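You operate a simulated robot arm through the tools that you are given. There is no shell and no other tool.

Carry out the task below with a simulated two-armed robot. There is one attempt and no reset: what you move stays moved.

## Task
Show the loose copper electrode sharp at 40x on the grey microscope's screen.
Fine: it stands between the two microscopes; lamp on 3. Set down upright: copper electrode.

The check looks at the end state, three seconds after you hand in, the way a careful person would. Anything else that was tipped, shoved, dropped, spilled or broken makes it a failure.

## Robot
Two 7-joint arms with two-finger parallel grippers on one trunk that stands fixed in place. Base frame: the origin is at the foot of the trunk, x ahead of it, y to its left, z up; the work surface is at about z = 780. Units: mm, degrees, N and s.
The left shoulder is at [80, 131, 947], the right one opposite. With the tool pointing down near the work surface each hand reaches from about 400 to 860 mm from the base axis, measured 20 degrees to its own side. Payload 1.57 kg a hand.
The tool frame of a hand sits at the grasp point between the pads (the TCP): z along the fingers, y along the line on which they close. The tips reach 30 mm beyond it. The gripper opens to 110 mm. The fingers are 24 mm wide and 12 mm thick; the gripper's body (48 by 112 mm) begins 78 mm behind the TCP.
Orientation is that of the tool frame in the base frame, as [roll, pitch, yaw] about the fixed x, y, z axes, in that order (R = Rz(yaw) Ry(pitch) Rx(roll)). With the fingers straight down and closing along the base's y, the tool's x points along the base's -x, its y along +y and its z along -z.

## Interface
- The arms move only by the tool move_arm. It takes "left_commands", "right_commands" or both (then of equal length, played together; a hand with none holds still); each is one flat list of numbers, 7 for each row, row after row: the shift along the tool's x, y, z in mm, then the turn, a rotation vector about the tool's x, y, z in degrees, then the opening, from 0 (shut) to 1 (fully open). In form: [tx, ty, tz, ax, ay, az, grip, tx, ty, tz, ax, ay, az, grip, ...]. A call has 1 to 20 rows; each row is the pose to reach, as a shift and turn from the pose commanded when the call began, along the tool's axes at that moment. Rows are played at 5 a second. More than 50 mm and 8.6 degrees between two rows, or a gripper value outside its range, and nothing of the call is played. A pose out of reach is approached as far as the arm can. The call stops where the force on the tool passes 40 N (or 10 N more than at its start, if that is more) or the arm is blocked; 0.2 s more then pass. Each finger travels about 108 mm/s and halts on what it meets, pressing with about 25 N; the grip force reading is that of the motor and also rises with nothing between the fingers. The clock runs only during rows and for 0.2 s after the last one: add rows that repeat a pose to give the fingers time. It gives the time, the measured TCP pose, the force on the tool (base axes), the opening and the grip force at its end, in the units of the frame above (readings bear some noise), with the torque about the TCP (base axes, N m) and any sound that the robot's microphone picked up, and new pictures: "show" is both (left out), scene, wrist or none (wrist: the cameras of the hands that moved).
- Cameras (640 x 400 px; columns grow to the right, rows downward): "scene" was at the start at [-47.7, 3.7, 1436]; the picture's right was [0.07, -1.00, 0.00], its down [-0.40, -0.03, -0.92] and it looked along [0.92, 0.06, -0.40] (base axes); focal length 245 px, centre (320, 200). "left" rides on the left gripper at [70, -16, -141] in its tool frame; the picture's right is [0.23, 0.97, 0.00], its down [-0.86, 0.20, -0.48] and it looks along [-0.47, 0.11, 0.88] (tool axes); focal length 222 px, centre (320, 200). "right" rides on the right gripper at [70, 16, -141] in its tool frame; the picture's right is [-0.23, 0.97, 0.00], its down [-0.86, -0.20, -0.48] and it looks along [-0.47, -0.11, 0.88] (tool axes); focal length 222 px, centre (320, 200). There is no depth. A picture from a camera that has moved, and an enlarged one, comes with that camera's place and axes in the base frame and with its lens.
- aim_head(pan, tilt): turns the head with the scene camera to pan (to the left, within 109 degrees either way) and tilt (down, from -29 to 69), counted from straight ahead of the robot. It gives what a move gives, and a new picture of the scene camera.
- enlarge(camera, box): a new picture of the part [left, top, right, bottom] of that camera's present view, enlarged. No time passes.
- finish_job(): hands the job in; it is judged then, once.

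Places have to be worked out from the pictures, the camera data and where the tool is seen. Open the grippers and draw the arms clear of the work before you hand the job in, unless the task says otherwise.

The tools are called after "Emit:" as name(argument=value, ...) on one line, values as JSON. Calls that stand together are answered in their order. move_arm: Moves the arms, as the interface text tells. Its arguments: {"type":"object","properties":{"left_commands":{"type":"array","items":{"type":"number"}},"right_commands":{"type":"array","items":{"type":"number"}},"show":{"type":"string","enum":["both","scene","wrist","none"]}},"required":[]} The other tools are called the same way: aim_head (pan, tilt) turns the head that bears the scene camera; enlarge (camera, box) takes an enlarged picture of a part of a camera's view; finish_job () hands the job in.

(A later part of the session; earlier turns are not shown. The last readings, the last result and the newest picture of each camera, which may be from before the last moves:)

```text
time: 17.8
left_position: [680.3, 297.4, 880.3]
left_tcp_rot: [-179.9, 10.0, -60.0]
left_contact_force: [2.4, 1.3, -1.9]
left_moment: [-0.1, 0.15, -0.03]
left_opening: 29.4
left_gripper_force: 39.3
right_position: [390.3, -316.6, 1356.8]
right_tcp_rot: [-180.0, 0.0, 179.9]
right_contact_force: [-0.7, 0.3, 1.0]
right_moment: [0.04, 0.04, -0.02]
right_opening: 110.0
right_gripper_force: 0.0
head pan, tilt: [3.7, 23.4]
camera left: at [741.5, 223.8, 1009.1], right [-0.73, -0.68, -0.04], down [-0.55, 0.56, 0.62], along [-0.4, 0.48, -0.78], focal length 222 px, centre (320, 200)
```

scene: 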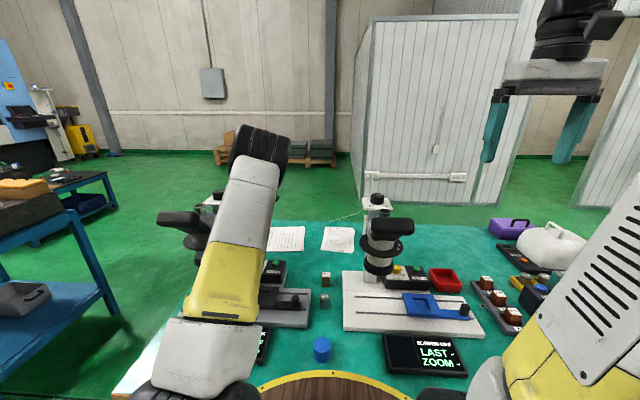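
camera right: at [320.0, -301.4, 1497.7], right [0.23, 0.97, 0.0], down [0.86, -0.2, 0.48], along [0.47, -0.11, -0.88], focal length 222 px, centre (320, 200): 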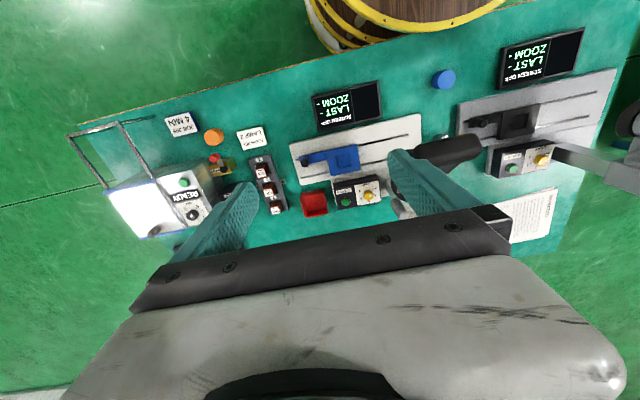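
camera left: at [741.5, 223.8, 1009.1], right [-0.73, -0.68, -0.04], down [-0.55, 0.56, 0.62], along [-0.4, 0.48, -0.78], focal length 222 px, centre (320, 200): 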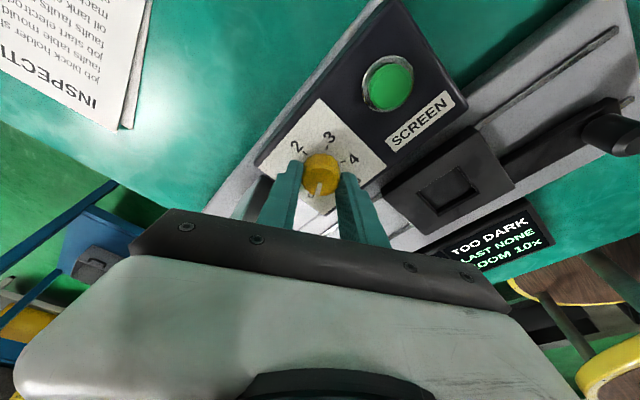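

The knob is held at 29.4 mm. I'll turn it 60° clockwise (seen from above) about the vertical.

Emit:
move_arm(left_commands=[0, 0, 0, 1.3, 0, 7.4, 0.2, 0, 0, 0, 2.6, 0, 14.8, 0.2, 0, 0, 0, 3.9, 0, 22.2, 0.2, 0, 0, 0, 5.2, 0, 29.5, 0.2, 0, 0, 0, 6.5, 0, 36.9, 0.2, 0, 0, 0, 7.8, 0, 44.3, 0.2, 0, 0, 0, 9.1, 0, 51.7, 0.2, 0, 0, 0, 10.4, 0, 59.1, 0.2, 0, 0, 0, 10.4, 0, 59.1, 0.2], show="wrist")

Emit:
enlarge(camera="left", box=[220, 60, 460, 220])

```text
time: 19.8
left_position: [680.8, 297.5, 881.3]
left_tcp_rot: [179.9, 10.0, -120.1]
left_contact_force: [1.4, 2.6, -22.8]
left_moment: [0.08, -0.55, -0.02]
left_opening: 29.6
left_gripper_force: 38.8
right_position: [391.0, -315.6, 1356.9]
right_tcp_rot: [180.0, 0.0, -180.0]
right_contact_force: [0.0, 0.0, -1.3]
right_moment: [0.0, 0.02, -0.04]
right_opening: 110.1
right_gripper_force: 0.0
head pan, tilt: [3.7, 23.4]
camera left: at [647.5, 207.6, 1009.3], right [-0.95, 0.29, -0.04], down [0.21, 0.76, 0.62], along [0.21, 0.58, -0.78], focal length 222 px, centre (320, 200)
```

left: 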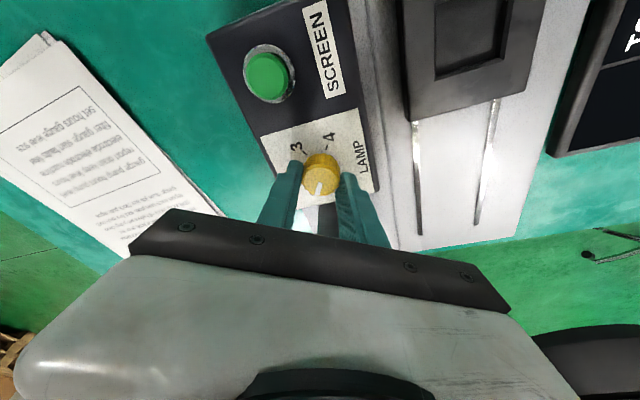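

```text
2.50 times, centred on (340, 140) of left
camera zoom: at [647.5, 207.6, 1009.3], right [-0.95, 0.29, -0.04], down [0.21, 0.76, 0.62], along [0.21, 0.58, -0.78], focal length 555 px, centre (270, 350)
```

zoom: 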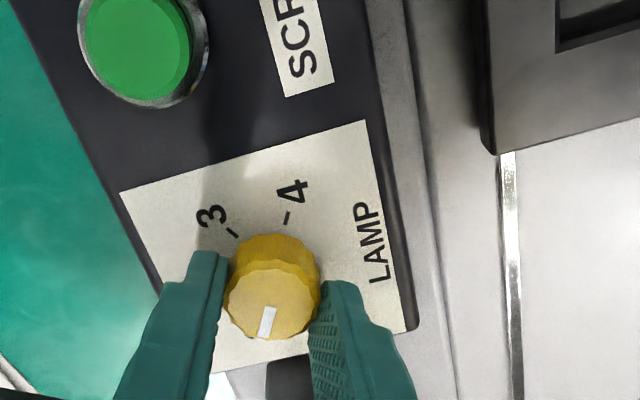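

The knob turned with the hand. I'll open, swing back 60° and re-grip it for the second stroke.

Emit:
move_arm(left_commands=[0, 0, 0, 0, 0, 0, 0.45, 0, 0, 0, 0, 0, 0, 0.5, 0, 0, 0, -1.3, 0, -7.4, 0.5, 0, 0, 0, -2.6, 0, -14.8, 0.5, 0, 0, 0, -3.9, 0, -22.2, 0.5, 0, 0, 0, -5.2, 0, -29.5, 0.5, 0, 0, 0, -6.5, 0, -36.9, 0.5, 0, 0, 0, -7.8, 0, -44.3, 0.5, 0, 0, 0, -9.1, 0, -51.7, 0.5, 0, 0, 0, -10.4, 0, -59.1, 0.5, 0, 0, 0, -10.4, 0, -59.1, 0.5], show="wrist")

Emit:
enlarge(camera="left", box=[200, 80, 440, 240])

Emit:
enlarge(camera="left", box=[400, 180, 580, 300])

```text
time: 22.2
left_position: [681.5, 297.6, 883.3]
left_tcp_rot: [180.0, 10.0, -59.9]
left_contact_force: [-0.1, -0.2, 0.2]
left_moment: [0.01, 0.03, 0.01]
left_opening: 54.7
left_gripper_force: 0.0
right_position: [390.0, -317.7, 1356.8]
right_tcp_rot: [-180.0, -0.1, -179.9]
right_contact_force: [-0.8, 0.2, 0.6]
right_moment: [-0.03, 0.01, 0.01]
right_opening: 110.0
right_gripper_force: 0.1
head pan, tilt: [3.7, 23.4]
camera left: at [741.8, 223.8, 1010.8], right [-0.73, -0.68, -0.04], down [-0.55, 0.56, 0.62], along [-0.4, 0.47, -0.78], focal length 222 px, centre (320, 200)
```

left: 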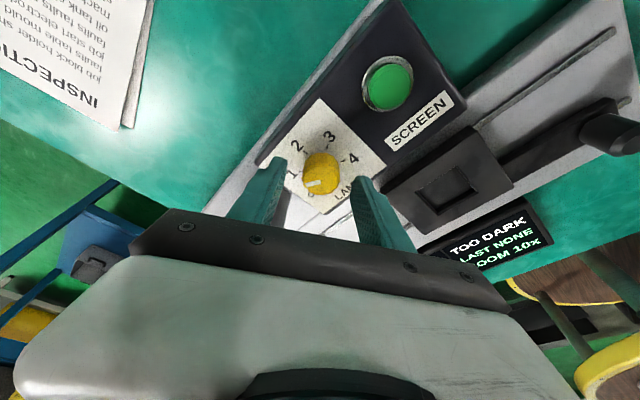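

```text
2.50 times, centred on (320, 160) of left
camera zoom: at [741.8, 223.8, 1010.8], right [-0.73, -0.68, -0.04], down [-0.55, 0.56, 0.62], along [-0.4, 0.47, -0.78], focal length 555 px, centre (320, 300)
```

zoom: 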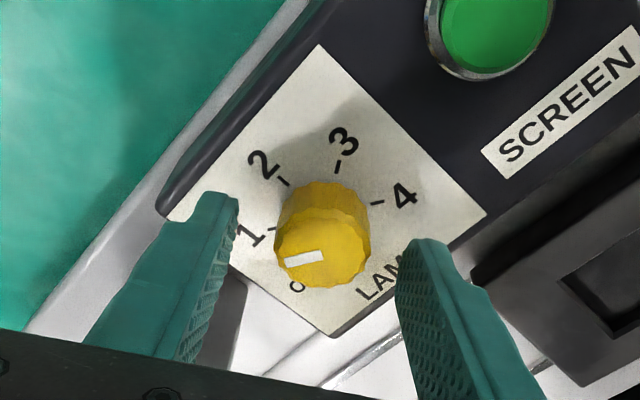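

```text
3.33 times, centred on (490, 240) of left
camera zoom: at [741.8, 223.8, 1010.8], right [-0.73, -0.68, -0.04], down [-0.55, 0.56, 0.62], along [-0.4, 0.47, -0.78], focal length 740 px, centre (-247, 67)
```

zoom: 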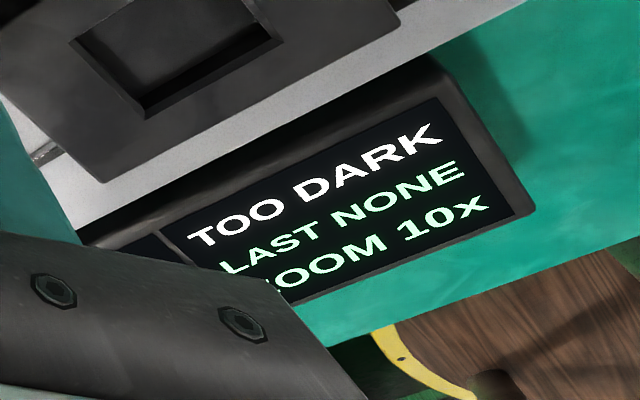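

The mark now points at 1, so a 60° stroke equals one step. I'll grip and turn the second 60°, then open.

Emit:
move_arm(left_commands=[0, 0, 0, 0, 0, 0, 0.25, 0, 0, 0, 0, 0, 0, 0.2, 0, 0, 0, 1.3, 0, 7.4, 0.2, 0, 0, 0, 2.6, 0, 14.8, 0.2, 0, 0, 0, 3.9, 0, 22.2, 0.2, 0, 0, 0, 5.2, 0, 29.5, 0.2, 0, 0, 0, 6.5, 0, 36.9, 0.2, 0, 0, 0, 7.8, 0, 44.3, 0.2, 0, 0, 0, 9.1, 0, 51.7, 0.2, 0, 0, 0, 10.4, 0, 59.1, 0.2, 0, 0, 0, 10.4, 0, 59.1, 0.2, 0, 0, 0, 10.4, 0, 59.1, 0.45, 0, 0, 0, 10.4, 0, 59.1, 0.5], show="wrist")

Emit:
enlarge(camera="left", box=[220, 60, 460, 220])

```text
time: 25.0
left_position: [680.7, 297.4, 882.2]
left_tcp_rot: [-180.0, 10.0, -120.1]
left_contact_force: [-0.2, -0.6, 1.2]
left_moment: [-0.01, 0.01, 0.03]
left_opening: 54.9
left_gripper_force: 0.0
right_position: [389.8, -316.7, 1356.7]
right_tcp_rot: [179.9, 0.0, -180.0]
right_contact_force: [0.1, -0.6, 0.6]
right_moment: [-0.01, -0.01, 0.02]
right_opening: 110.0
right_gripper_force: 0.1
head pan, tilt: [3.7, 23.4]
camera left: at [647.8, 207.2, 1010.2], right [-0.95, 0.29, -0.04], down [0.21, 0.76, 0.62], along [0.21, 0.58, -0.78], focal length 222 px, centre (320, 200)
```

left: 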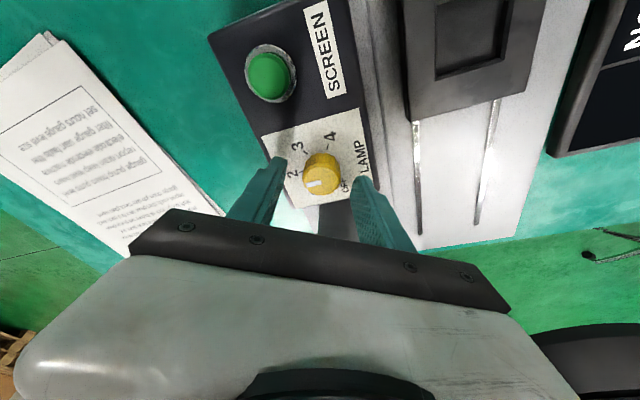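

```text
2.50 times, centred on (340, 140) of left
camera zoom: at [647.8, 207.2, 1010.2], right [-0.95, 0.29, -0.04], down [0.21, 0.76, 0.62], along [0.21, 0.58, -0.78], focal length 555 px, centre (270, 350)
```

zoom: 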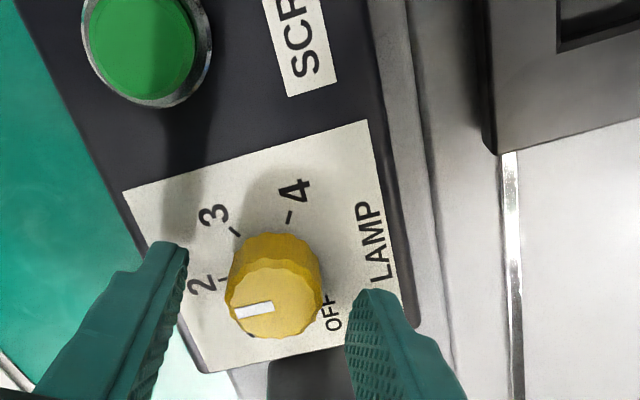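

The mark now points at 2. I'll swing back, re-grip and make the third 60° stroke to 3.

Emit:
move_arm(left_commands=[0, 0, 0, -1.3, 0, -7.4, 0.5, 0, 0, 0, -2.6, 0, -14.8, 0.5, 0, 0, 0, -3.9, 0, -22.2, 0.5, 0, 0, 0, -5.2, 0, -29.5, 0.5, 0, 0, 0, -6.5, 0, -36.9, 0.5, 0, 0, 0, -7.8, 0, -44.3, 0.5, 0, 0, 0, -9.1, 0, -51.7, 0.5, 0, 0, 0, -10.4, 0, -59.1, 0.5, 0, 0, 0, -10.4, 0, -59.1, 0.25, 0, 0, 0, -10.4, 0, -59.1, 0.2, 0, 0, 0, -9.1, 0, -51.7, 0.2, 0, 0, 0, -7.8, 0, -44.3, 0.2, 0, 0, 0, -6.5, 0, -36.9, 0.2, 0, 0, 0, -5.2, 0, -29.5, 0.2, 0, 0, 0, -3.9, 0, -22.2, 0.2, 0, 0, 0, -2.6, 0, -14.8, 0.2, 0, 0, 0, -1.3, 0, -7.4, 0.2, 0, 0, 0, 0, 0, 0, 0.2, 0, 0, 0, 0, 0, 0, 0.2], show="wrist")

Emit:
move_arm(left_commands=[0, 0, 0, 0, 0, 0, 0.45, 0, 0, 0, 0, 0, 0, 0.5, 0, 0, 0, 0, 0, 0, 0.5], show="wrist")

Emit:
enlarge(camera="left", box=[220, 60, 460, 220])

```text
time: 29.0
left_position: [678.2, 297.0, 881.9]
left_tcp_rot: [179.8, 9.9, -120.1]
left_contact_force: [-13.7, -7.8, 20.3]
left_moment: [-0.62, 0.64, -0.02]
left_opening: 29.4
left_gripper_force: 39.7
right_position: [387.8, -317.3, 1357.1]
right_tcp_rot: [180.0, 0.0, -180.0]
right_contact_force: [-0.5, -0.2, -0.2]
right_moment: [0.03, 0.0, 0.0]
right_opening: 109.9
right_gripper_force: 0.1
head pan, tilt: [3.7, 23.4]
camera left: at [647.1, 207.0, 1010.6], right [-0.95, 0.3, -0.04], down [0.21, 0.76, 0.62], along [0.21, 0.58, -0.78], focal length 222 px, centre (320, 200)
```

left: 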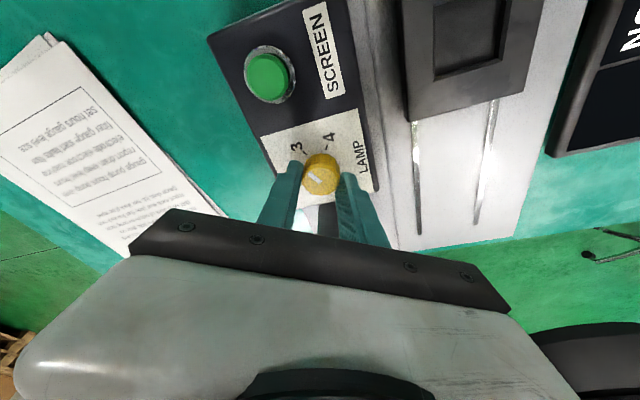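

```text
time: 29.8
left_position: [680.8, 297.7, 880.7]
left_tcp_rot: [180.0, 10.1, -119.9]
left_contact_force: [0.3, 0.0, -0.6]
left_moment: [0.0, 0.0, -0.01]
left_opening: 54.7
left_gripper_force: 0.1
right_position: [389.9, -316.8, 1356.5]
right_tcp_rot: [-180.0, 0.0, 179.9]
right_contact_force: [0.0, -0.5, -0.1]
right_moment: [0.01, -0.02, -0.03]
right_opening: 109.9
right_gripper_force: 0.0
head pan, tilt: [3.7, 23.4]
camera left: at [648.6, 207.8, 1009.8], right [-0.96, 0.29, -0.04], down [0.21, 0.76, 0.62], along [0.21, 0.58, -0.78], focal length 222 px, centre (320, 200)
```

left: 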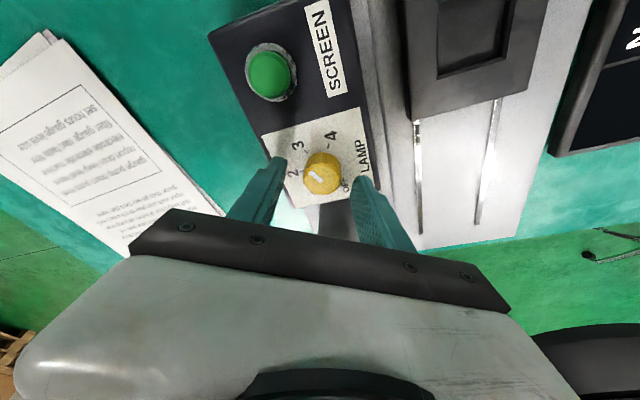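

```text
2.50 times, centred on (340, 140) of left
camera zoom: at [648.6, 207.8, 1009.8], right [-0.96, 0.29, -0.04], down [0.21, 0.76, 0.62], along [0.21, 0.58, -0.78], focal length 555 px, centre (270, 350)
```

zoom: 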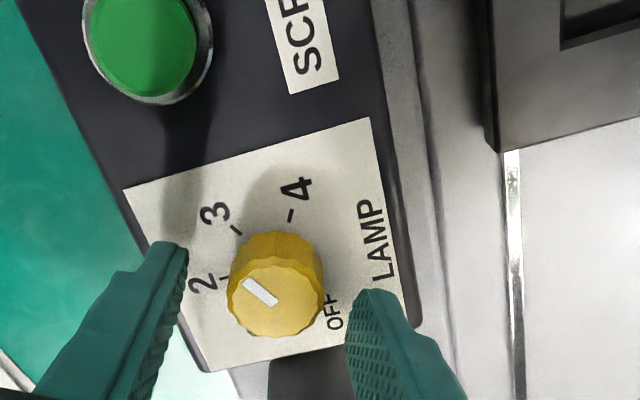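

The mark now points at 3. I'll raise the hand, slide it away from the column toward −y, and rise to a free spot.

Emit:
move_arm(left_commands=[-7, 0, -39.4, 0, 0, 0, 0.5, -13.9, 0, -78.8, 0, 0, 0, 0.5, 22.9, -13.9, -85.3, 0, 0, 0, 0.5, 59.8, -27.8, -91.8, 0, 0, 0, 0.5, 96.6, -41.7, -98.3, 0, 0, 0, 0.5, 100.6, -24.2, -133.5, 0, 0, 0, 0.5, 104.7, -6.7, -168.8, 0, 0, 0, 0.5, 108.7, 10.8, -204, 0, 0, 0, 0.5, 112.8, 28.3, -239.3, 0, 0, 0, 0.5, 116.8, 45.8, -274.5, 0, 0, 0, 0.5, 116.8, 45.8, -274.5, 0, 0, 0, 0.5], show="both")

Emit:
enlarge(camera="scene", box=[150, 185, 330, 375])

```text
time: 32.2
left_position: [559.3, 178.1, 1133.4]
left_tcp_rot: [179.9, 10.1, -120.0]
left_contact_force: [-0.1, -0.3, -0.1]
left_moment: [0.0, 0.03, -0.01]
left_opening: 55.1
left_gripper_force: 0.2
right_position: [390.1, -316.7, 1356.9]
right_tcp_rot: [180.0, 0.0, -180.0]
right_contact_force: [-1.3, 0.7, -0.4]
right_moment: [0.01, -0.01, -0.01]
right_opening: 110.0
right_gripper_force: 0.0
head pan, tilt: [3.7, 23.4]
camera left: at [527.1, 87.9, 1261.0], right [-0.96, 0.29, -0.04], down [0.21, 0.76, 0.62], along [0.21, 0.58, -0.78], focal length 222 px, centre (320, 200)
```

scene: 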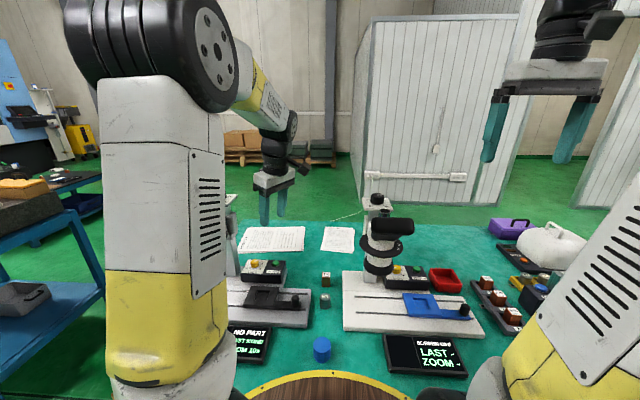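
left: 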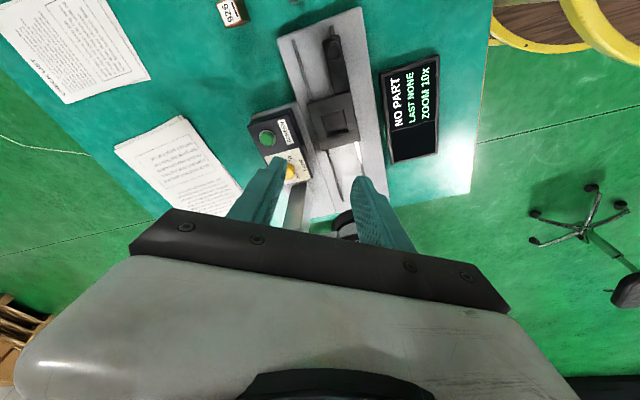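

```text
2.11 times, centred on (240, 280) of scene
camera zoom: at [-47.7, 3.6, 1436.0], right [0.07, -1.0, 0.0], down [-0.4, -0.03, -0.92], along [0.92, 0.06, -0.4], focal length 516 px, centre (488, 32)
```

zoom: 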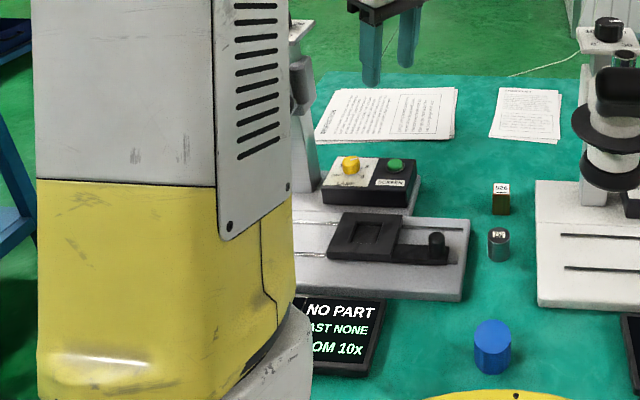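

The screen now reads "NO PART / LAST NONE / ZOOM 10x", so lamp 3 is bright enough. Next is the zoom disc: I'll reorient the left hand to horizontal so it can pinch the disc rim, first removing the tilt and turning the yaw.

Emit:
move_arm(left_commands=[0, 0, 0, 0, 5, 0, 0.5, 0, 0, 0, 0, 10, 0, 0.5], show="none")

Emit:
move_arm(left_commands=[-3.3, 8.7, 0, 0, 0, -8.5, 0.5, -6.6, 17.4, 0, 0, 0, -17, 0.5, -9.9, 26.1, 0, 0, 0, -25.5, 0.5, -13.2, 34.8, 0, 0, 0, -34, 0.5, -16.5, 43.6, 0, 0, 0, -42.5, 0.5, -19.7, 52.3, 0, 0, 0, -51, 0.5, -23, 61, 0, 0, 0, -59.5, 0.5, -26.3, 69.7, 0, 0, 0, -68, 0.5, -29.6, 78.4, 0, 0, 0, -76.5, 0.5, -32.9, 87.1, 0, 0, 0, -85, 0.5, -32.9, 87.1, 0, 0, 0, -85, 0.5], show="scene")

```text
time: 32.8
left_position: [560.0, 178.3, 1132.2]
left_tcp_rot: [-180.0, -0.1, -120.1]
left_contact_force: [-0.8, -0.5, 0.3]
left_moment: [0.02, 0.0, 0.01]
left_opening: 54.9
left_gripper_force: 0.1
right_position: [390.4, -316.8, 1355.8]
right_tcp_rot: [-180.0, -0.1, 180.0]
right_contact_force: [-0.3, -0.3, -0.1]
right_moment: [-0.03, -0.03, 0.02]
right_opening: 110.0
right_gripper_force: 0.0
head pan, tilt: [3.7, 23.4]
```

```text
time: 35.2
left_position: [499.2, 252.2, 1133.0]
left_tcp_rot: [180.0, 0.0, -34.8]
left_contact_force: [-0.1, -0.6, -0.4]
left_moment: [0.01, 0.02, 0.0]
left_opening: 54.8
left_gripper_force: 0.1
right_position: [389.7, -316.4, 1356.8]
right_tcp_rot: [-180.0, 0.0, -180.0]
right_contact_force: [-0.9, -0.3, -0.2]
right_moment: [0.01, -0.01, 0.0]
right_opening: 110.1
right_gripper_force: 0.0
head pan, tilt: [3.7, 23.4]
```

scene: 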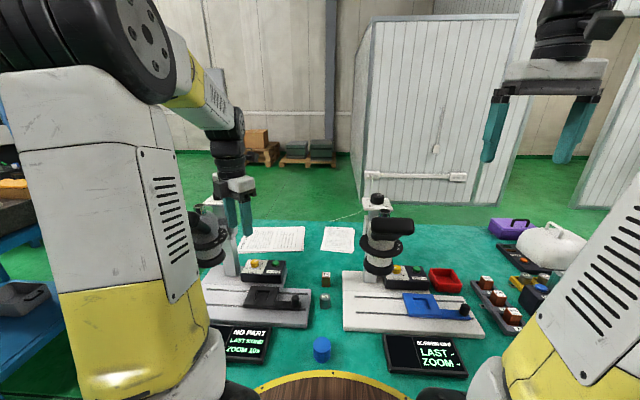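

Yaw reached. Now I tip the hand forward about its x axis toward horizontal, halfway first to see how the arm behaves.

Emit:
move_arm(left_commands=[0, 0, 0, 8, 0, 0, 0.5, 0, 0, 0, 16, 0, 0, 0.5, 0, 0, 0, 24, 0, 0, 0.5, 0, 0, 0, 32, 0, 0, 0.5, 0, 0, 0, 40, 0, 0, 0.5, 0, 0, 0, 48, 0, 0, 0.5, 0, 0, 0, 48, 0, 0, 0.5], show="both")

```text
time: 37.0
left_position: [509.3, 155.0, 1148.8]
left_tcp_rot: [-130.2, -1.3, -47.7]
left_contact_force: [-0.2, -0.7, 0.7]
left_moment: [0.05, -0.01, 0.0]
left_opening: 54.8
left_gripper_force: 0.0
left hand out of reach, approached as far as the arm can: row 4, 5
right_position: [387.7, -319.2, 1357.0]
right_tcp_rot: [180.0, 0.1, 179.8]
right_contact_force: [-0.7, -1.6, 0.4]
right_moment: [0.11, -0.12, -0.03]
right_opening: 110.1
right_gripper_force: 0.1
head pan, tilt: [3.7, 23.4]
stopped in row 7 (left hand): the arm was blocked; the commanded pose is now the measured one
camera left: at [482.7, 38.6, 1254.4], right [-0.3, -0.6, -0.74], down [-0.94, 0.3, 0.14], along [0.14, 0.74, -0.66], focal length 222 px, centre (320, 200)
```

scene: 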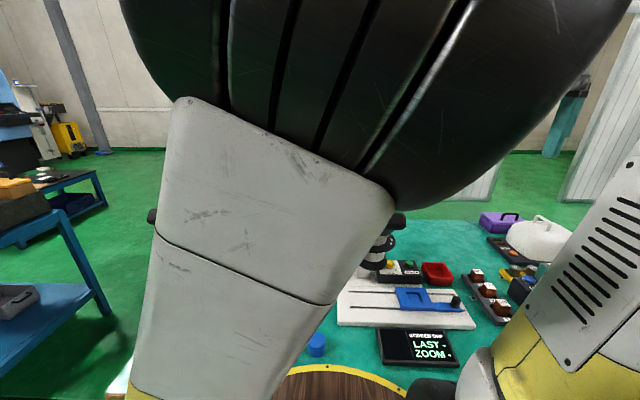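
left: 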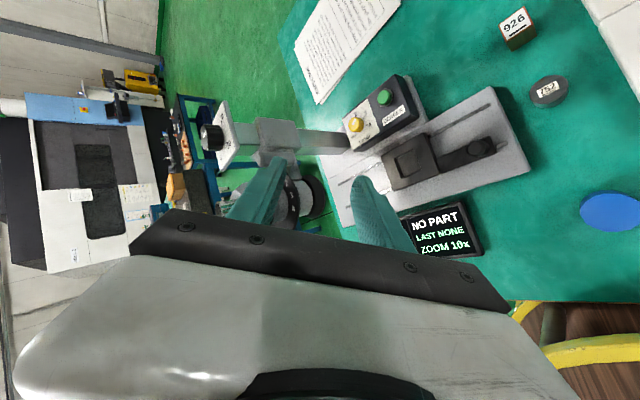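

The left elbow swung inward and got blocked, so this pose doesn't suit the left arm. I'll back out along the way I came, returning the hand to pointing down.

Emit:
move_arm(left_commands=[-11, -3.6, 7.8, -6.5, 0, 0, 0.5, -22, -7.2, 15.6, -13, 0, 0, 0.5, -33, -10.8, 23.4, -19.5, 0, 0, 0.5, -44, -14.3, 31.2, -26, 0, 0, 0.5, -55, -17.9, 39, -32.5, 0, 0, 0.5, -66, -21.5, 46.8, -39, 0, 0, 0.5, -79, -25, 54.6, -45, 0, 0, 0.5, -79, -25, 54.6, -50, 0, 0, 0.5, -79, -25, 54.6, -50, 0, 0, 0.5], show="both")

```text
time: 39.0
left_position: [500.3, 253.4, 1131.1]
left_tcp_rot: [179.6, -1.4, -47.5]
left_contact_force: [0.0, -0.2, -0.1]
left_moment: [-0.03, 0.0, -0.01]
left_opening: 55.2
left_gripper_force: 0.1
right_position: [390.2, -317.3, 1357.0]
right_tcp_rot: [-180.0, -0.1, 179.9]
right_contact_force: [0.4, -0.5, -0.2]
right_moment: [0.0, 0.03, -0.01]
right_opening: 109.9
right_gripper_force: 0.2
head pan, tilt: [3.7, 23.4]
camera left: at [557.1, 216.0, 1274.1], right [-0.57, -0.82, 0.01], down [-0.73, 0.51, 0.46], along [-0.38, 0.25, -0.89], focal length 222 px, centre (320, 200)
```

scene: 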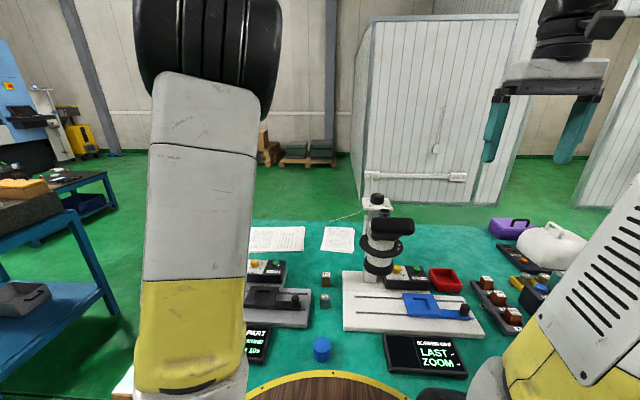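
left: 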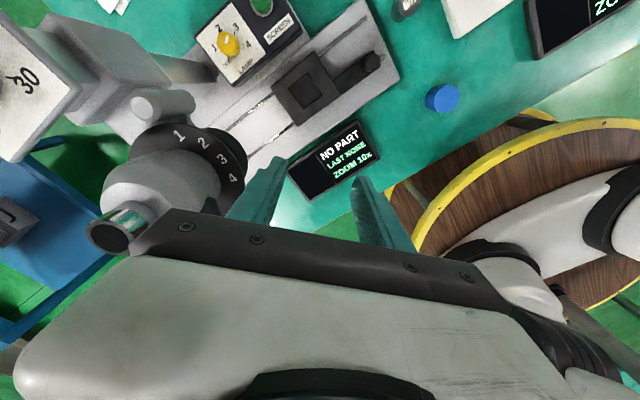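

Recovered. This wrist view looks down on the numbered disc, so I'll zoom in to see the index mark.

Emit:
enlarge(camera="left", box=[60, 60, 280, 220])

Emit:
enlarge(camera="left", box=[120, 80, 200, 160])

```text
2.50 times, centred on (170, 140) of left
camera zoom: at [557.1, 216.0, 1274.1], right [-0.57, -0.82, 0.01], down [-0.73, 0.51, 0.46], along [-0.38, 0.25, -0.89], focal length 555 px, centre (695, 350)
```

zoom: 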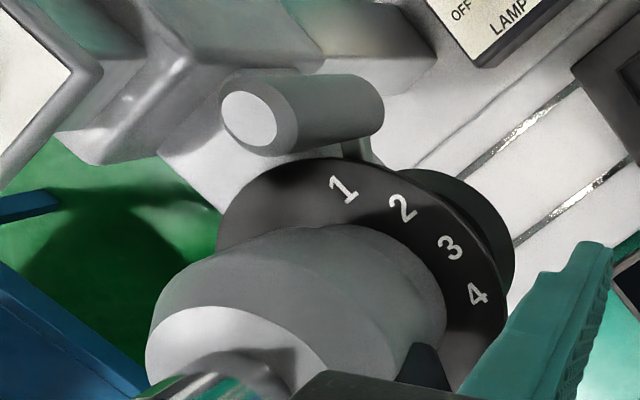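

```text
5.00 times, centred on (160, 120) of left
camera zoom: at [557.1, 216.0, 1274.1], right [-0.57, -0.82, 0.01], down [-0.73, 0.51, 0.46], along [-0.38, 0.25, -0.89], focal length 1111 px, centre (1120, 600)
```

zoom: 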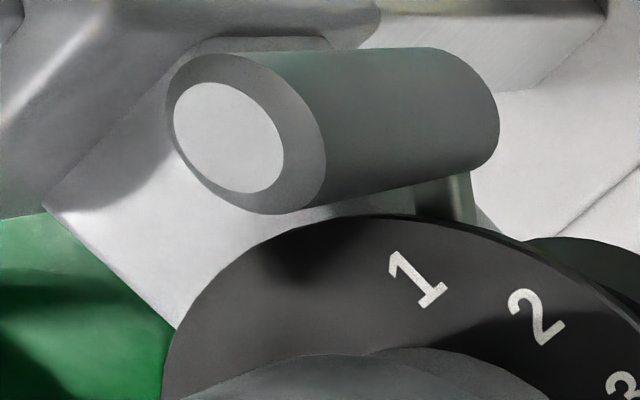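

The grey vertical post beside "1" turns out to be a lever handle on a chrome bar (post at about (622, 335), z 1025–1085, radius 78 from the disc axis) — the zoom lever, presently at 1. To see the room around it I'll turn the hand to yaw −90° and lean it so that the camera looks toward it from the −y side.

Emit:
move_arm(left_commands=[22.6, -4.2, 0, 0, 0, 7.1, 0.4, 45.2, -8.3, 0, 0, 0, 14.2, 0.4, 67.8, -12.5, 0, 0, 0, 21.3, 0.4, 90.4, -16.7, 0, 0, 0, 28.3, 0.4, 113, -20.8, 0, 0, 0, 35.4, 0.4, 135.6, -25, 0, 0, 0, 42.5, 0.4, 135.6, -25, 0, 0, 0, 42.5, 0.4], show="none")

Emit:
move_arm(left_commands=[0, 0, 0, 0, -8, 0, 0.4, 0, 0, 0, 0, -16, 0, 0.4, 0, 0, 0, 0, -24, 0, 0.4, 0, 0, 0, 0, -32, 0, 0.4, 0, 0, 0, 0, -40, 0, 0.4, 0, 0, 0, 0, -40, 0, 0.4], show="both")

```text
time: 40.6
left_position: [617.8, 142.1, 1152.8]
left_tcp_rot: [-179.2, -1.1, -90.2]
left_contact_force: [-0.2, 0.1, 0.4]
left_moment: [-0.02, -0.03, 0.01]
left_opening: 43.9
left_gripper_force: 0.0
left hand out of reach, approached as far as the arm can: row 6, 7
right_position: [389.7, -317.1, 1356.1]
right_tcp_rot: [-180.0, 0.0, 179.9]
right_contact_force: [-0.1, -0.1, -0.9]
right_moment: [0.02, -0.04, -0.02]
right_opening: 110.0
right_gripper_force: 0.1
head pan, tilt: [3.7, 23.4]
```

```text
time: 42.0
left_position: [618.1, 144.1, 1150.7]
left_tcp_rot: [-179.1, 38.9, -89.4]
left_contact_force: [-0.3, 0.1, -0.3]
left_moment: [0.0, 0.02, -0.03]
left_opening: 44.1
left_gripper_force: 0.0
right_position: [389.8, -317.7, 1357.1]
right_tcp_rot: [-180.0, 0.0, 180.0]
right_contact_force: [-0.1, -0.3, 0.0]
right_moment: [0.0, 0.04, -0.02]
right_opening: 110.0
right_gripper_force: 0.1
head pan, tilt: [3.7, 23.4]
camera left: at [633.1, -0.3, 1218.7], right [-0.97, -0.18, -0.15], down [-0.21, 0.37, 0.91], along [-0.1, 0.91, -0.39], focal length 222 px, centre (320, 200)
```

scene: 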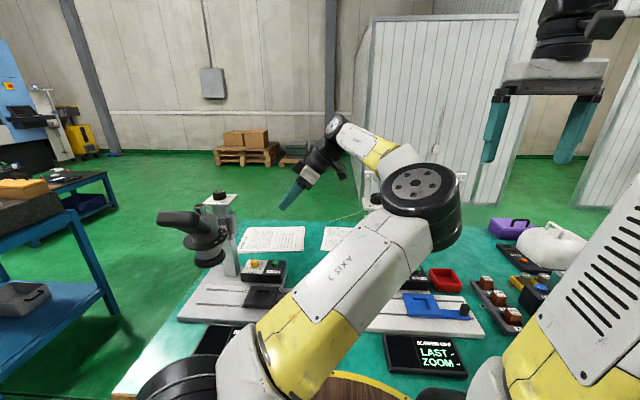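
left: 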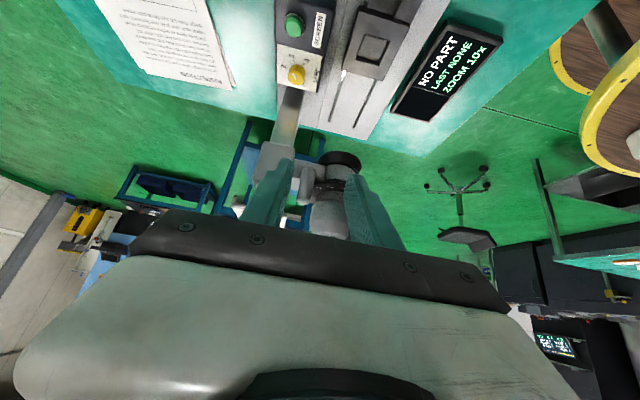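

The hand is leaning and the camera now looks at the lever region. I'll zoom in there.

Emit:
enlarge(camera="left", box=[230, 120, 390, 240])

Emit:
enlarge(camera="scene", box=[195, 185, 250, 260])

Emit:
enlarge(camera="right", box=[540, 100, 640, 190])

```text
3.33 times, centred on (310, 180) of left
camera zoom: at [633.1, -0.3, 1218.7], right [-0.97, -0.18, -0.15], down [-0.21, 0.37, 0.91], along [-0.1, 0.91, -0.39], focal length 740 px, centre (353, 267)
```

zoom: 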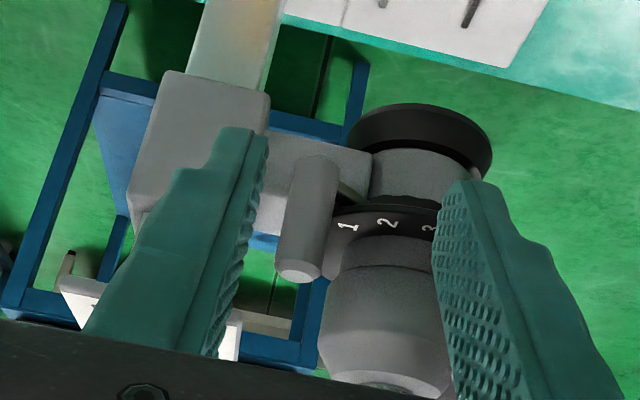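

```text
5.33 times, centred on (222, 222) of scene
camera zoom: at [-47.6, 3.5, 1436.0], right [0.07, -1.0, 0.0], down [-0.4, -0.03, -0.92], along [0.92, 0.06, -0.4], focal length 1306 px, centre (840, 80)
```

zoom: 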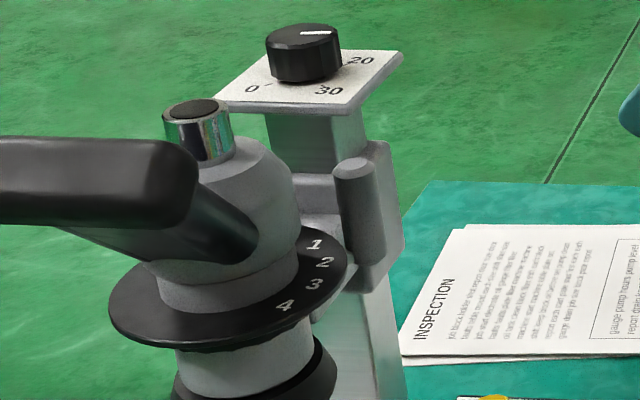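

```text
4.44 times, centred on (590, 145) of right
camera zoom: at [319.6, -302.0, 1497.8], right [0.23, 0.97, 0.0], down [0.85, -0.2, 0.48], along [0.47, -0.11, -0.88], focal length 987 px, centre (-880, 444)
```

zoom: 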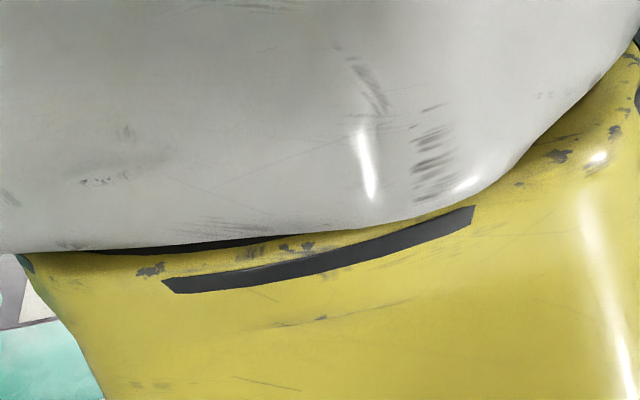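

Now it is clear: the post is the zoom lever, hung on a bar from the knurled ring under the fixed dial; it stands at 1 and has about 20 mm of room to the carriage on its +x side. I'll bring the leaning hand closer on the −y side to check reach and alignment.

Emit:
move_arm(left_commands=[-10, -0.8, 29.5, 0, 0, 0, 0.4, -20.5, -1.6, 59, 0, 0, 0, 0.4, -30.7, -2.4, 88.4, 0, 0, 0, 0.4, -41, -3.2, 117.9, 0, 0, 0, 0.4, -41, -3.2, 117.9, 0, 0, 0, 0.4], show="both")

Emit:
enlarge(camera="left", box=[220, 120, 400, 240])

```text
time: 43.2
left_position: [625.3, 249.9, 1083.0]
left_tcp_rot: [-179.2, 38.8, -89.5]
left_contact_force: [0.2, -0.2, 1.0]
left_moment: [0.01, -0.01, -0.02]
left_opening: 43.9
left_gripper_force: 0.0
right_position: [389.7, -317.7, 1357.4]
right_tcp_rot: [180.0, -0.1, 179.9]
right_contact_force: [-0.1, 0.2, 0.1]
right_moment: [0.0, -0.02, 0.0]
right_opening: 110.0
right_gripper_force: 0.1
head pan, tilt: [3.7, 23.4]
camera left: at [640.5, 106.1, 1151.2], right [-0.97, -0.18, -0.15], down [-0.21, 0.37, 0.91], along [-0.1, 0.91, -0.39], focal length 222 px, centre (320, 200)
```

scene: 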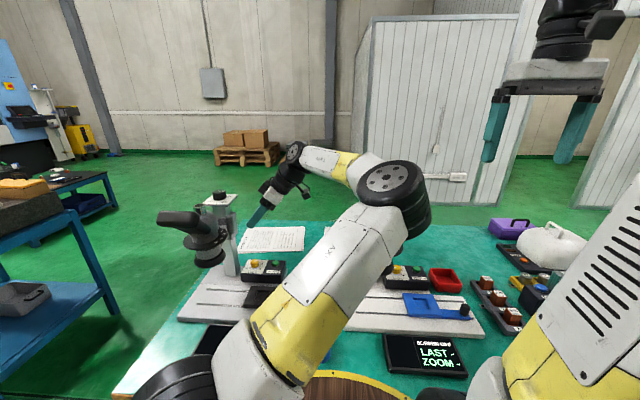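
left: 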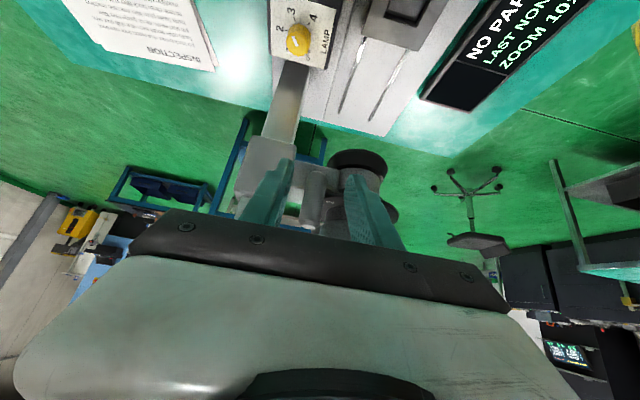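

```text
3.33 times, centred on (310, 180) of left
camera zoom: at [640.5, 106.1, 1151.2], right [-0.97, -0.18, -0.15], down [-0.21, 0.37, 0.91], along [-0.1, 0.91, -0.39], focal length 740 px, centre (353, 267)
```

zoom: 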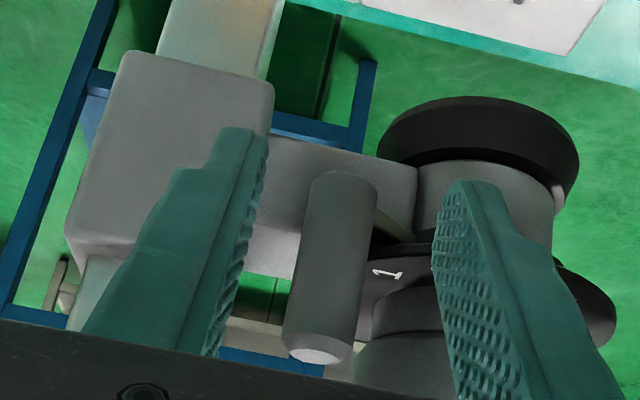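

Reach is fine. The post axis works out at (619, 335), diameter ~24 mm, z 1023–1084. I'll centre on x = 619, narrow the opening to 36 mm and advance along +y so the fingers straddle the post.

Emit:
move_arm(left_commands=[0, 6.3, 0, 0, 0, 0, 0.33, -12, 6.3, 10.6, 0, 0, 0, 0.33, -24, 6.3, 21.2, 0, 0, 0, 0.33, -33, 6.3, 29.5, 0, 0, 0, 0.33, -33, 6.3, 29.5, 0, 0, 0, 0.33], show="wrist")

Emit:
enlarge(camera="left", box=[220, 120, 400, 240])

```text
time: 44.4
left_position: [617.0, 291.9, 1082.1]
left_tcp_rot: [-179.1, 38.8, -89.4]
left_contact_force: [0.3, 0.4, 0.1]
left_moment: [0.0, 0.0, -0.02]
left_opening: 36.4
left_gripper_force: 0.1
right_position: [390.0, -318.5, 1356.9]
right_tcp_rot: [-179.9, 0.0, 180.0]
right_contact_force: [-0.2, -0.1, 0.1]
right_moment: [-0.01, 0.01, -0.01]
right_opening: 110.1
right_gripper_force: 0.1
head pan, tilt: [3.7, 23.4]
camera left: at [633.5, 148.4, 1150.2], right [-0.97, -0.18, -0.15], down [-0.21, 0.37, 0.91], along [-0.1, 0.91, -0.39], focal length 222 px, centre (320, 200)
```

left: 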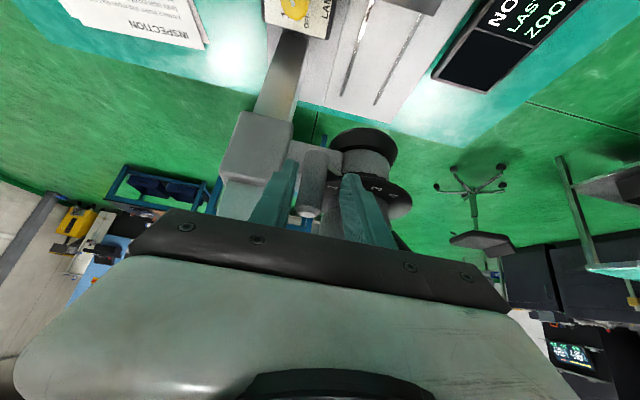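

```text
3.33 times, centred on (310, 180) of left
camera zoom: at [633.5, 148.4, 1150.2], right [-0.97, -0.18, -0.15], down [-0.21, 0.37, 0.91], along [-0.1, 0.91, -0.39], focal length 740 px, centre (353, 267)
```

zoom: 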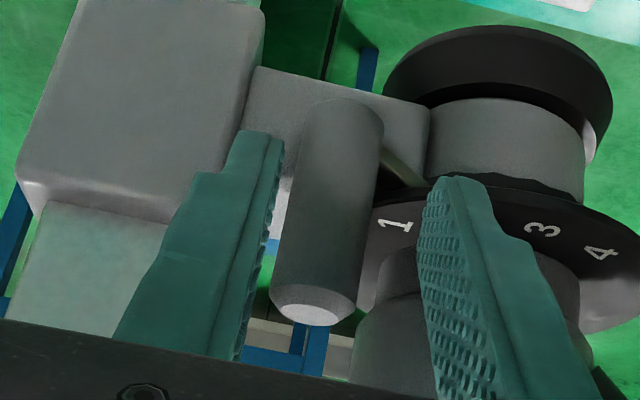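

The post is nicely between the fingers; the carriage corner is at about (652, 341), leaving ~3–4 mm beside the +x finger. I'll advance the last 22 mm slowly.

Emit:
move_arm(left_commands=[-4, -0.3, 3.9, 0, 0, 0, 0.33, -8, -0.6, 7.7, 0, 0, 0, 0.33, -12, -0.9, 11.6, 0, 0, 0, 0.33, -15.9, -1, 15.4, 0, 0, 0, 0.33, -15.9, -1, 15.4, 0, 0, 0, 0.33], show="wrist")

Emit:
enlarge(camera="left", box=[220, 120, 400, 240])

```text
time: 45.6
left_position: [617.6, 291.7, 1083.3]
left_tcp_rot: [-179.1, 39.0, -89.5]
left_contact_force: [-0.3, -0.2, -0.2]
left_moment: [-0.01, 0.01, 0.01]
left_opening: 36.1
left_gripper_force: 0.0
left hand out of reach, approached as far as the arm can: row 1, 2, 3, 4, 5
right_position: [389.4, -317.5, 1356.7]
right_tcp_rot: [180.0, 0.0, 179.9]
right_contact_force: [-0.5, -0.7, -0.3]
right_moment: [-0.03, -0.02, -0.02]
right_opening: 109.9
right_gripper_force: 0.0
head pan, tilt: [3.7, 23.4]
camera left: at [633.5, 148.3, 1150.2], right [-0.97, -0.18, -0.15], down [-0.21, 0.37, 0.91], along [-0.1, 0.91, -0.39], focal length 222 px, centre (320, 200)
```

left: 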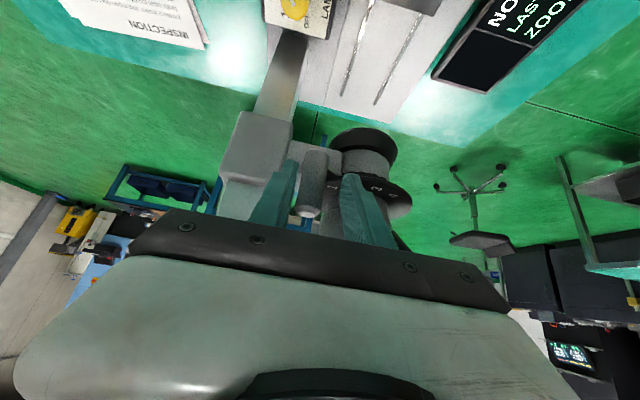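

```text
3.33 times, centred on (310, 180) of left
camera zoom: at [633.5, 148.3, 1150.2], right [-0.97, -0.18, -0.15], down [-0.21, 0.37, 0.91], along [-0.1, 0.91, -0.39], focal length 740 px, centre (353, 267)
```

zoom: 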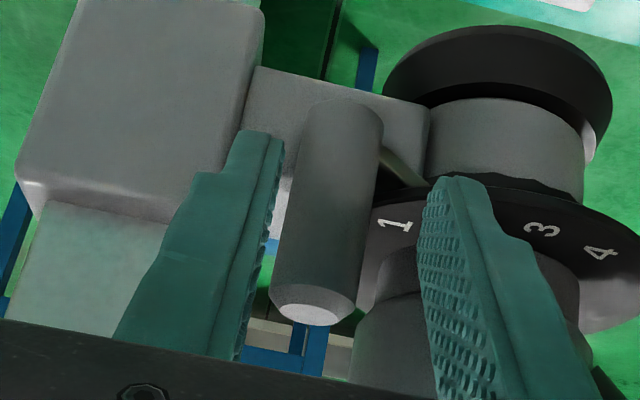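

The present elbow posture has run into its limit 20 mm short. I'll back off and return the arm to its starting posture (elbow out to the left), then approach again from there.

Emit:
move_arm(left_commands=[12, 0, -29, 0, 0, 0, 0.33, 24, 0, -58, 0, 0, 0, 0.33, 36, 0, -87, 0, 0, 0, 0.33, 48, 0, -116, 0, 0, 0, 0.33, 48, 0, -116, 0, 8, 0, 0.33, 48, 0, -116, 0, 16, 0, 0.33, 48, 0, -116, 0, 24, 0, 0.33, 48, 0, -116, 0, 32, 0, 0.33, 48, 0, -116, 0, 39, 0, 0.33, 48, 0, -116, 0, 39, 0, 0.33], show="scene")

```text
time: 47.8
left_position: [615.5, 181.3, 1144.9]
left_tcp_rot: [-179.1, 6.8, -90.1]
left_contact_force: [-0.1, -0.9, -0.3]
left_moment: [0.02, 0.04, -0.01]
left_opening: 36.1
left_gripper_force: 0.0
left hand out of reach, approached as far as the arm can: row 9, 10
right_position: [389.9, -317.6, 1357.3]
right_tcp_rot: [-180.0, 0.0, 179.8]
right_contact_force: [-0.6, 0.4, -0.4]
right_moment: [-0.02, -0.02, 0.0]
right_opening: 110.0
right_gripper_force: 0.1
head pan, tilt: [3.7, 23.4]
```

scene: 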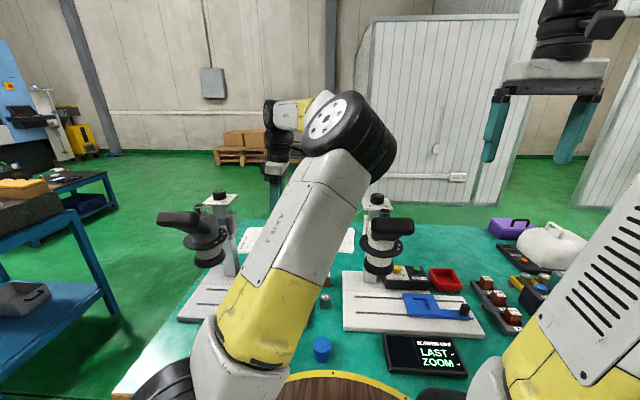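

Next I turn the yaw back to 180° while drawing the hand toward the robot's left-front, to bring the elbow back outward.

Emit:
move_arm(left_commands=[-7, 17.7, -5.5, 0, 0, 8.2, 0.33, -14.5, 35.4, -11, 0, 0, 16.4, 0.33, -21.8, 53.2, -16.4, 0, 0, 24.5, 0.33, -29, 71, -21.8, 0, 0, 32.7, 0.33, -36.4, 88.6, -27.3, 0, 0, 40.9, 0.33, -43.6, 106.4, -32.7, 0, 0, 49, 0.33, -51, 124, -38.2, 0, 0, 57.3, 0.33, -58, 141.8, -43.6, 0, 0, 65.5, 0.33, -65.5, 159.5, -49, 0, 0, 73.6, 0.33, -72.7, 177.3, -54.5, 0, 0, 81.8, 0.33, -80, 195, -60, 0, 0, 90, 0.33, -80, 195, -60, 0, 0, 90, 0.33], show="scene")

```text
time: 50.4
left_position: [420.9, 256.5, 1209.5]
left_tcp_rot: [173.2, 0.8, 179.7]
left_contact_force: [-0.2, -0.2, -0.6]
left_moment: [0.0, -0.02, 0.01]
left_opening: 36.1
left_gripper_force: 0.0
right_position: [390.1, -317.0, 1357.9]
right_tcp_rot: [-179.9, 0.0, 179.9]
right_contact_force: [0.0, 0.1, 0.4]
right_moment: [-0.02, -0.02, 0.0]
right_opening: 109.7
right_gripper_force: 0.0
head pan, tilt: [3.7, 23.4]
```

scene: 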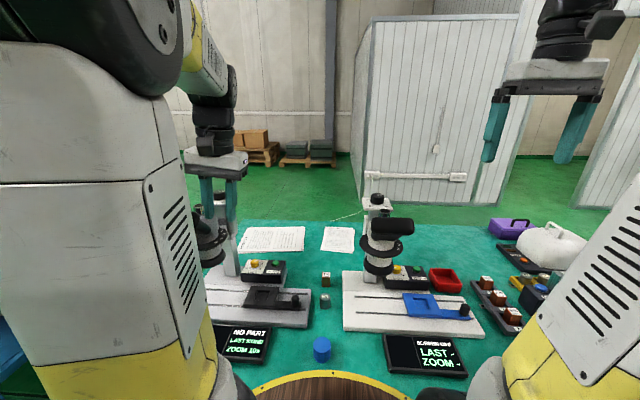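

The elbow is back on the left side. This time I'll approach the lever with only a 20° lean, which needs less wrist bend. First I remove the residual roll and bring the hand to yaw −90° near (616, 185, 1130).

Emit:
move_arm(left_commands=[0, 0, 0, 6.8, 0, 0, 0.33, -40, -16, 5, 6.8, 0, 0, 0.33, -80, -32, 10, 6.8, 0, 0, 0.33, -120, -48, 20, 6.8, 0, 0, 0.33, -160, -64, 30, 6.8, 0, 0, 0.33, -195, -76, 40, 6.8, 0, 0, 0.33, -195, -76, 60, 6.8, 0, 0, 0.33], show="none")

Emit:
move_arm(left_commands=[0, 0, 2, 0, 0, -8.2, 0.33, 0, 0, 4, 0, 0, -16.4, 0.33, 0, 0, 6, 0, 0, -24.5, 0.33, 0, 0, 8, 0, 0, -32.7, 0.33, 0, 0, 10, 0, 0, -40.9, 0.33, 0, 0, 12, 0, 0, -49, 0.33, 0, 0, 14, 0, 0, -57.3, 0.33, 0, 0, 16, 0, 0, -65.5, 0.33, 0, 0, 18, 0, 0, -73.6, 0.33, 0, 0, 20, 0, 0, -81.8, 0.33, 0, 0, 20, 0, 0, -90, 0.33, 0, 0, 20, 0, 0, -90, 0.33], show="scene")

```text
time: 52.0
left_position: [618.1, 184.3, 1144.8]
left_tcp_rot: [179.9, 0.9, 179.8]
left_contact_force: [-0.6, 0.7, -0.6]
left_moment: [-0.02, 0.0, -0.03]
left_opening: 36.4
left_gripper_force: 0.1
right_position: [388.3, -318.7, 1355.6]
right_tcp_rot: [180.0, 0.0, 179.9]
right_contact_force: [0.3, 0.6, 0.5]
right_moment: [-0.02, 0.0, 0.0]
right_opening: 110.0
right_gripper_force: 0.0
head pan, tilt: [3.7, 23.4]
```

```text
time: 54.6
left_position: [615.4, 184.5, 1122.5]
left_tcp_rot: [-179.1, 0.0, -90.1]
left_contact_force: [0.2, 0.7, -0.2]
left_moment: [0.03, -0.01, 0.01]
left_opening: 36.0
left_gripper_force: 0.1
right_position: [389.7, -319.1, 1357.5]
right_tcp_rot: [179.9, 0.0, 179.9]
right_contact_force: [0.4, -0.2, -0.5]
right_moment: [0.01, -0.04, 0.0]
right_opening: 110.2
right_gripper_force: 0.1
head pan, tilt: [3.7, 23.4]
```

scene: 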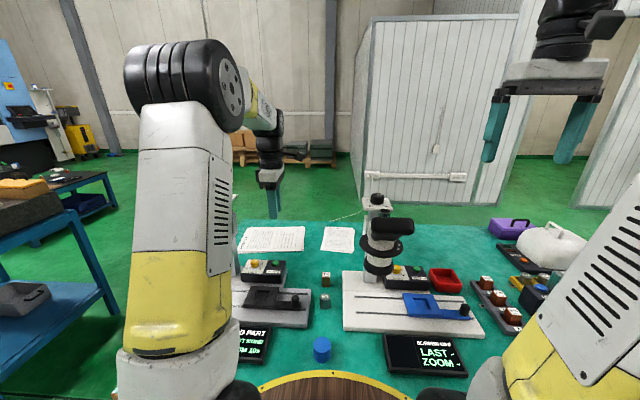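

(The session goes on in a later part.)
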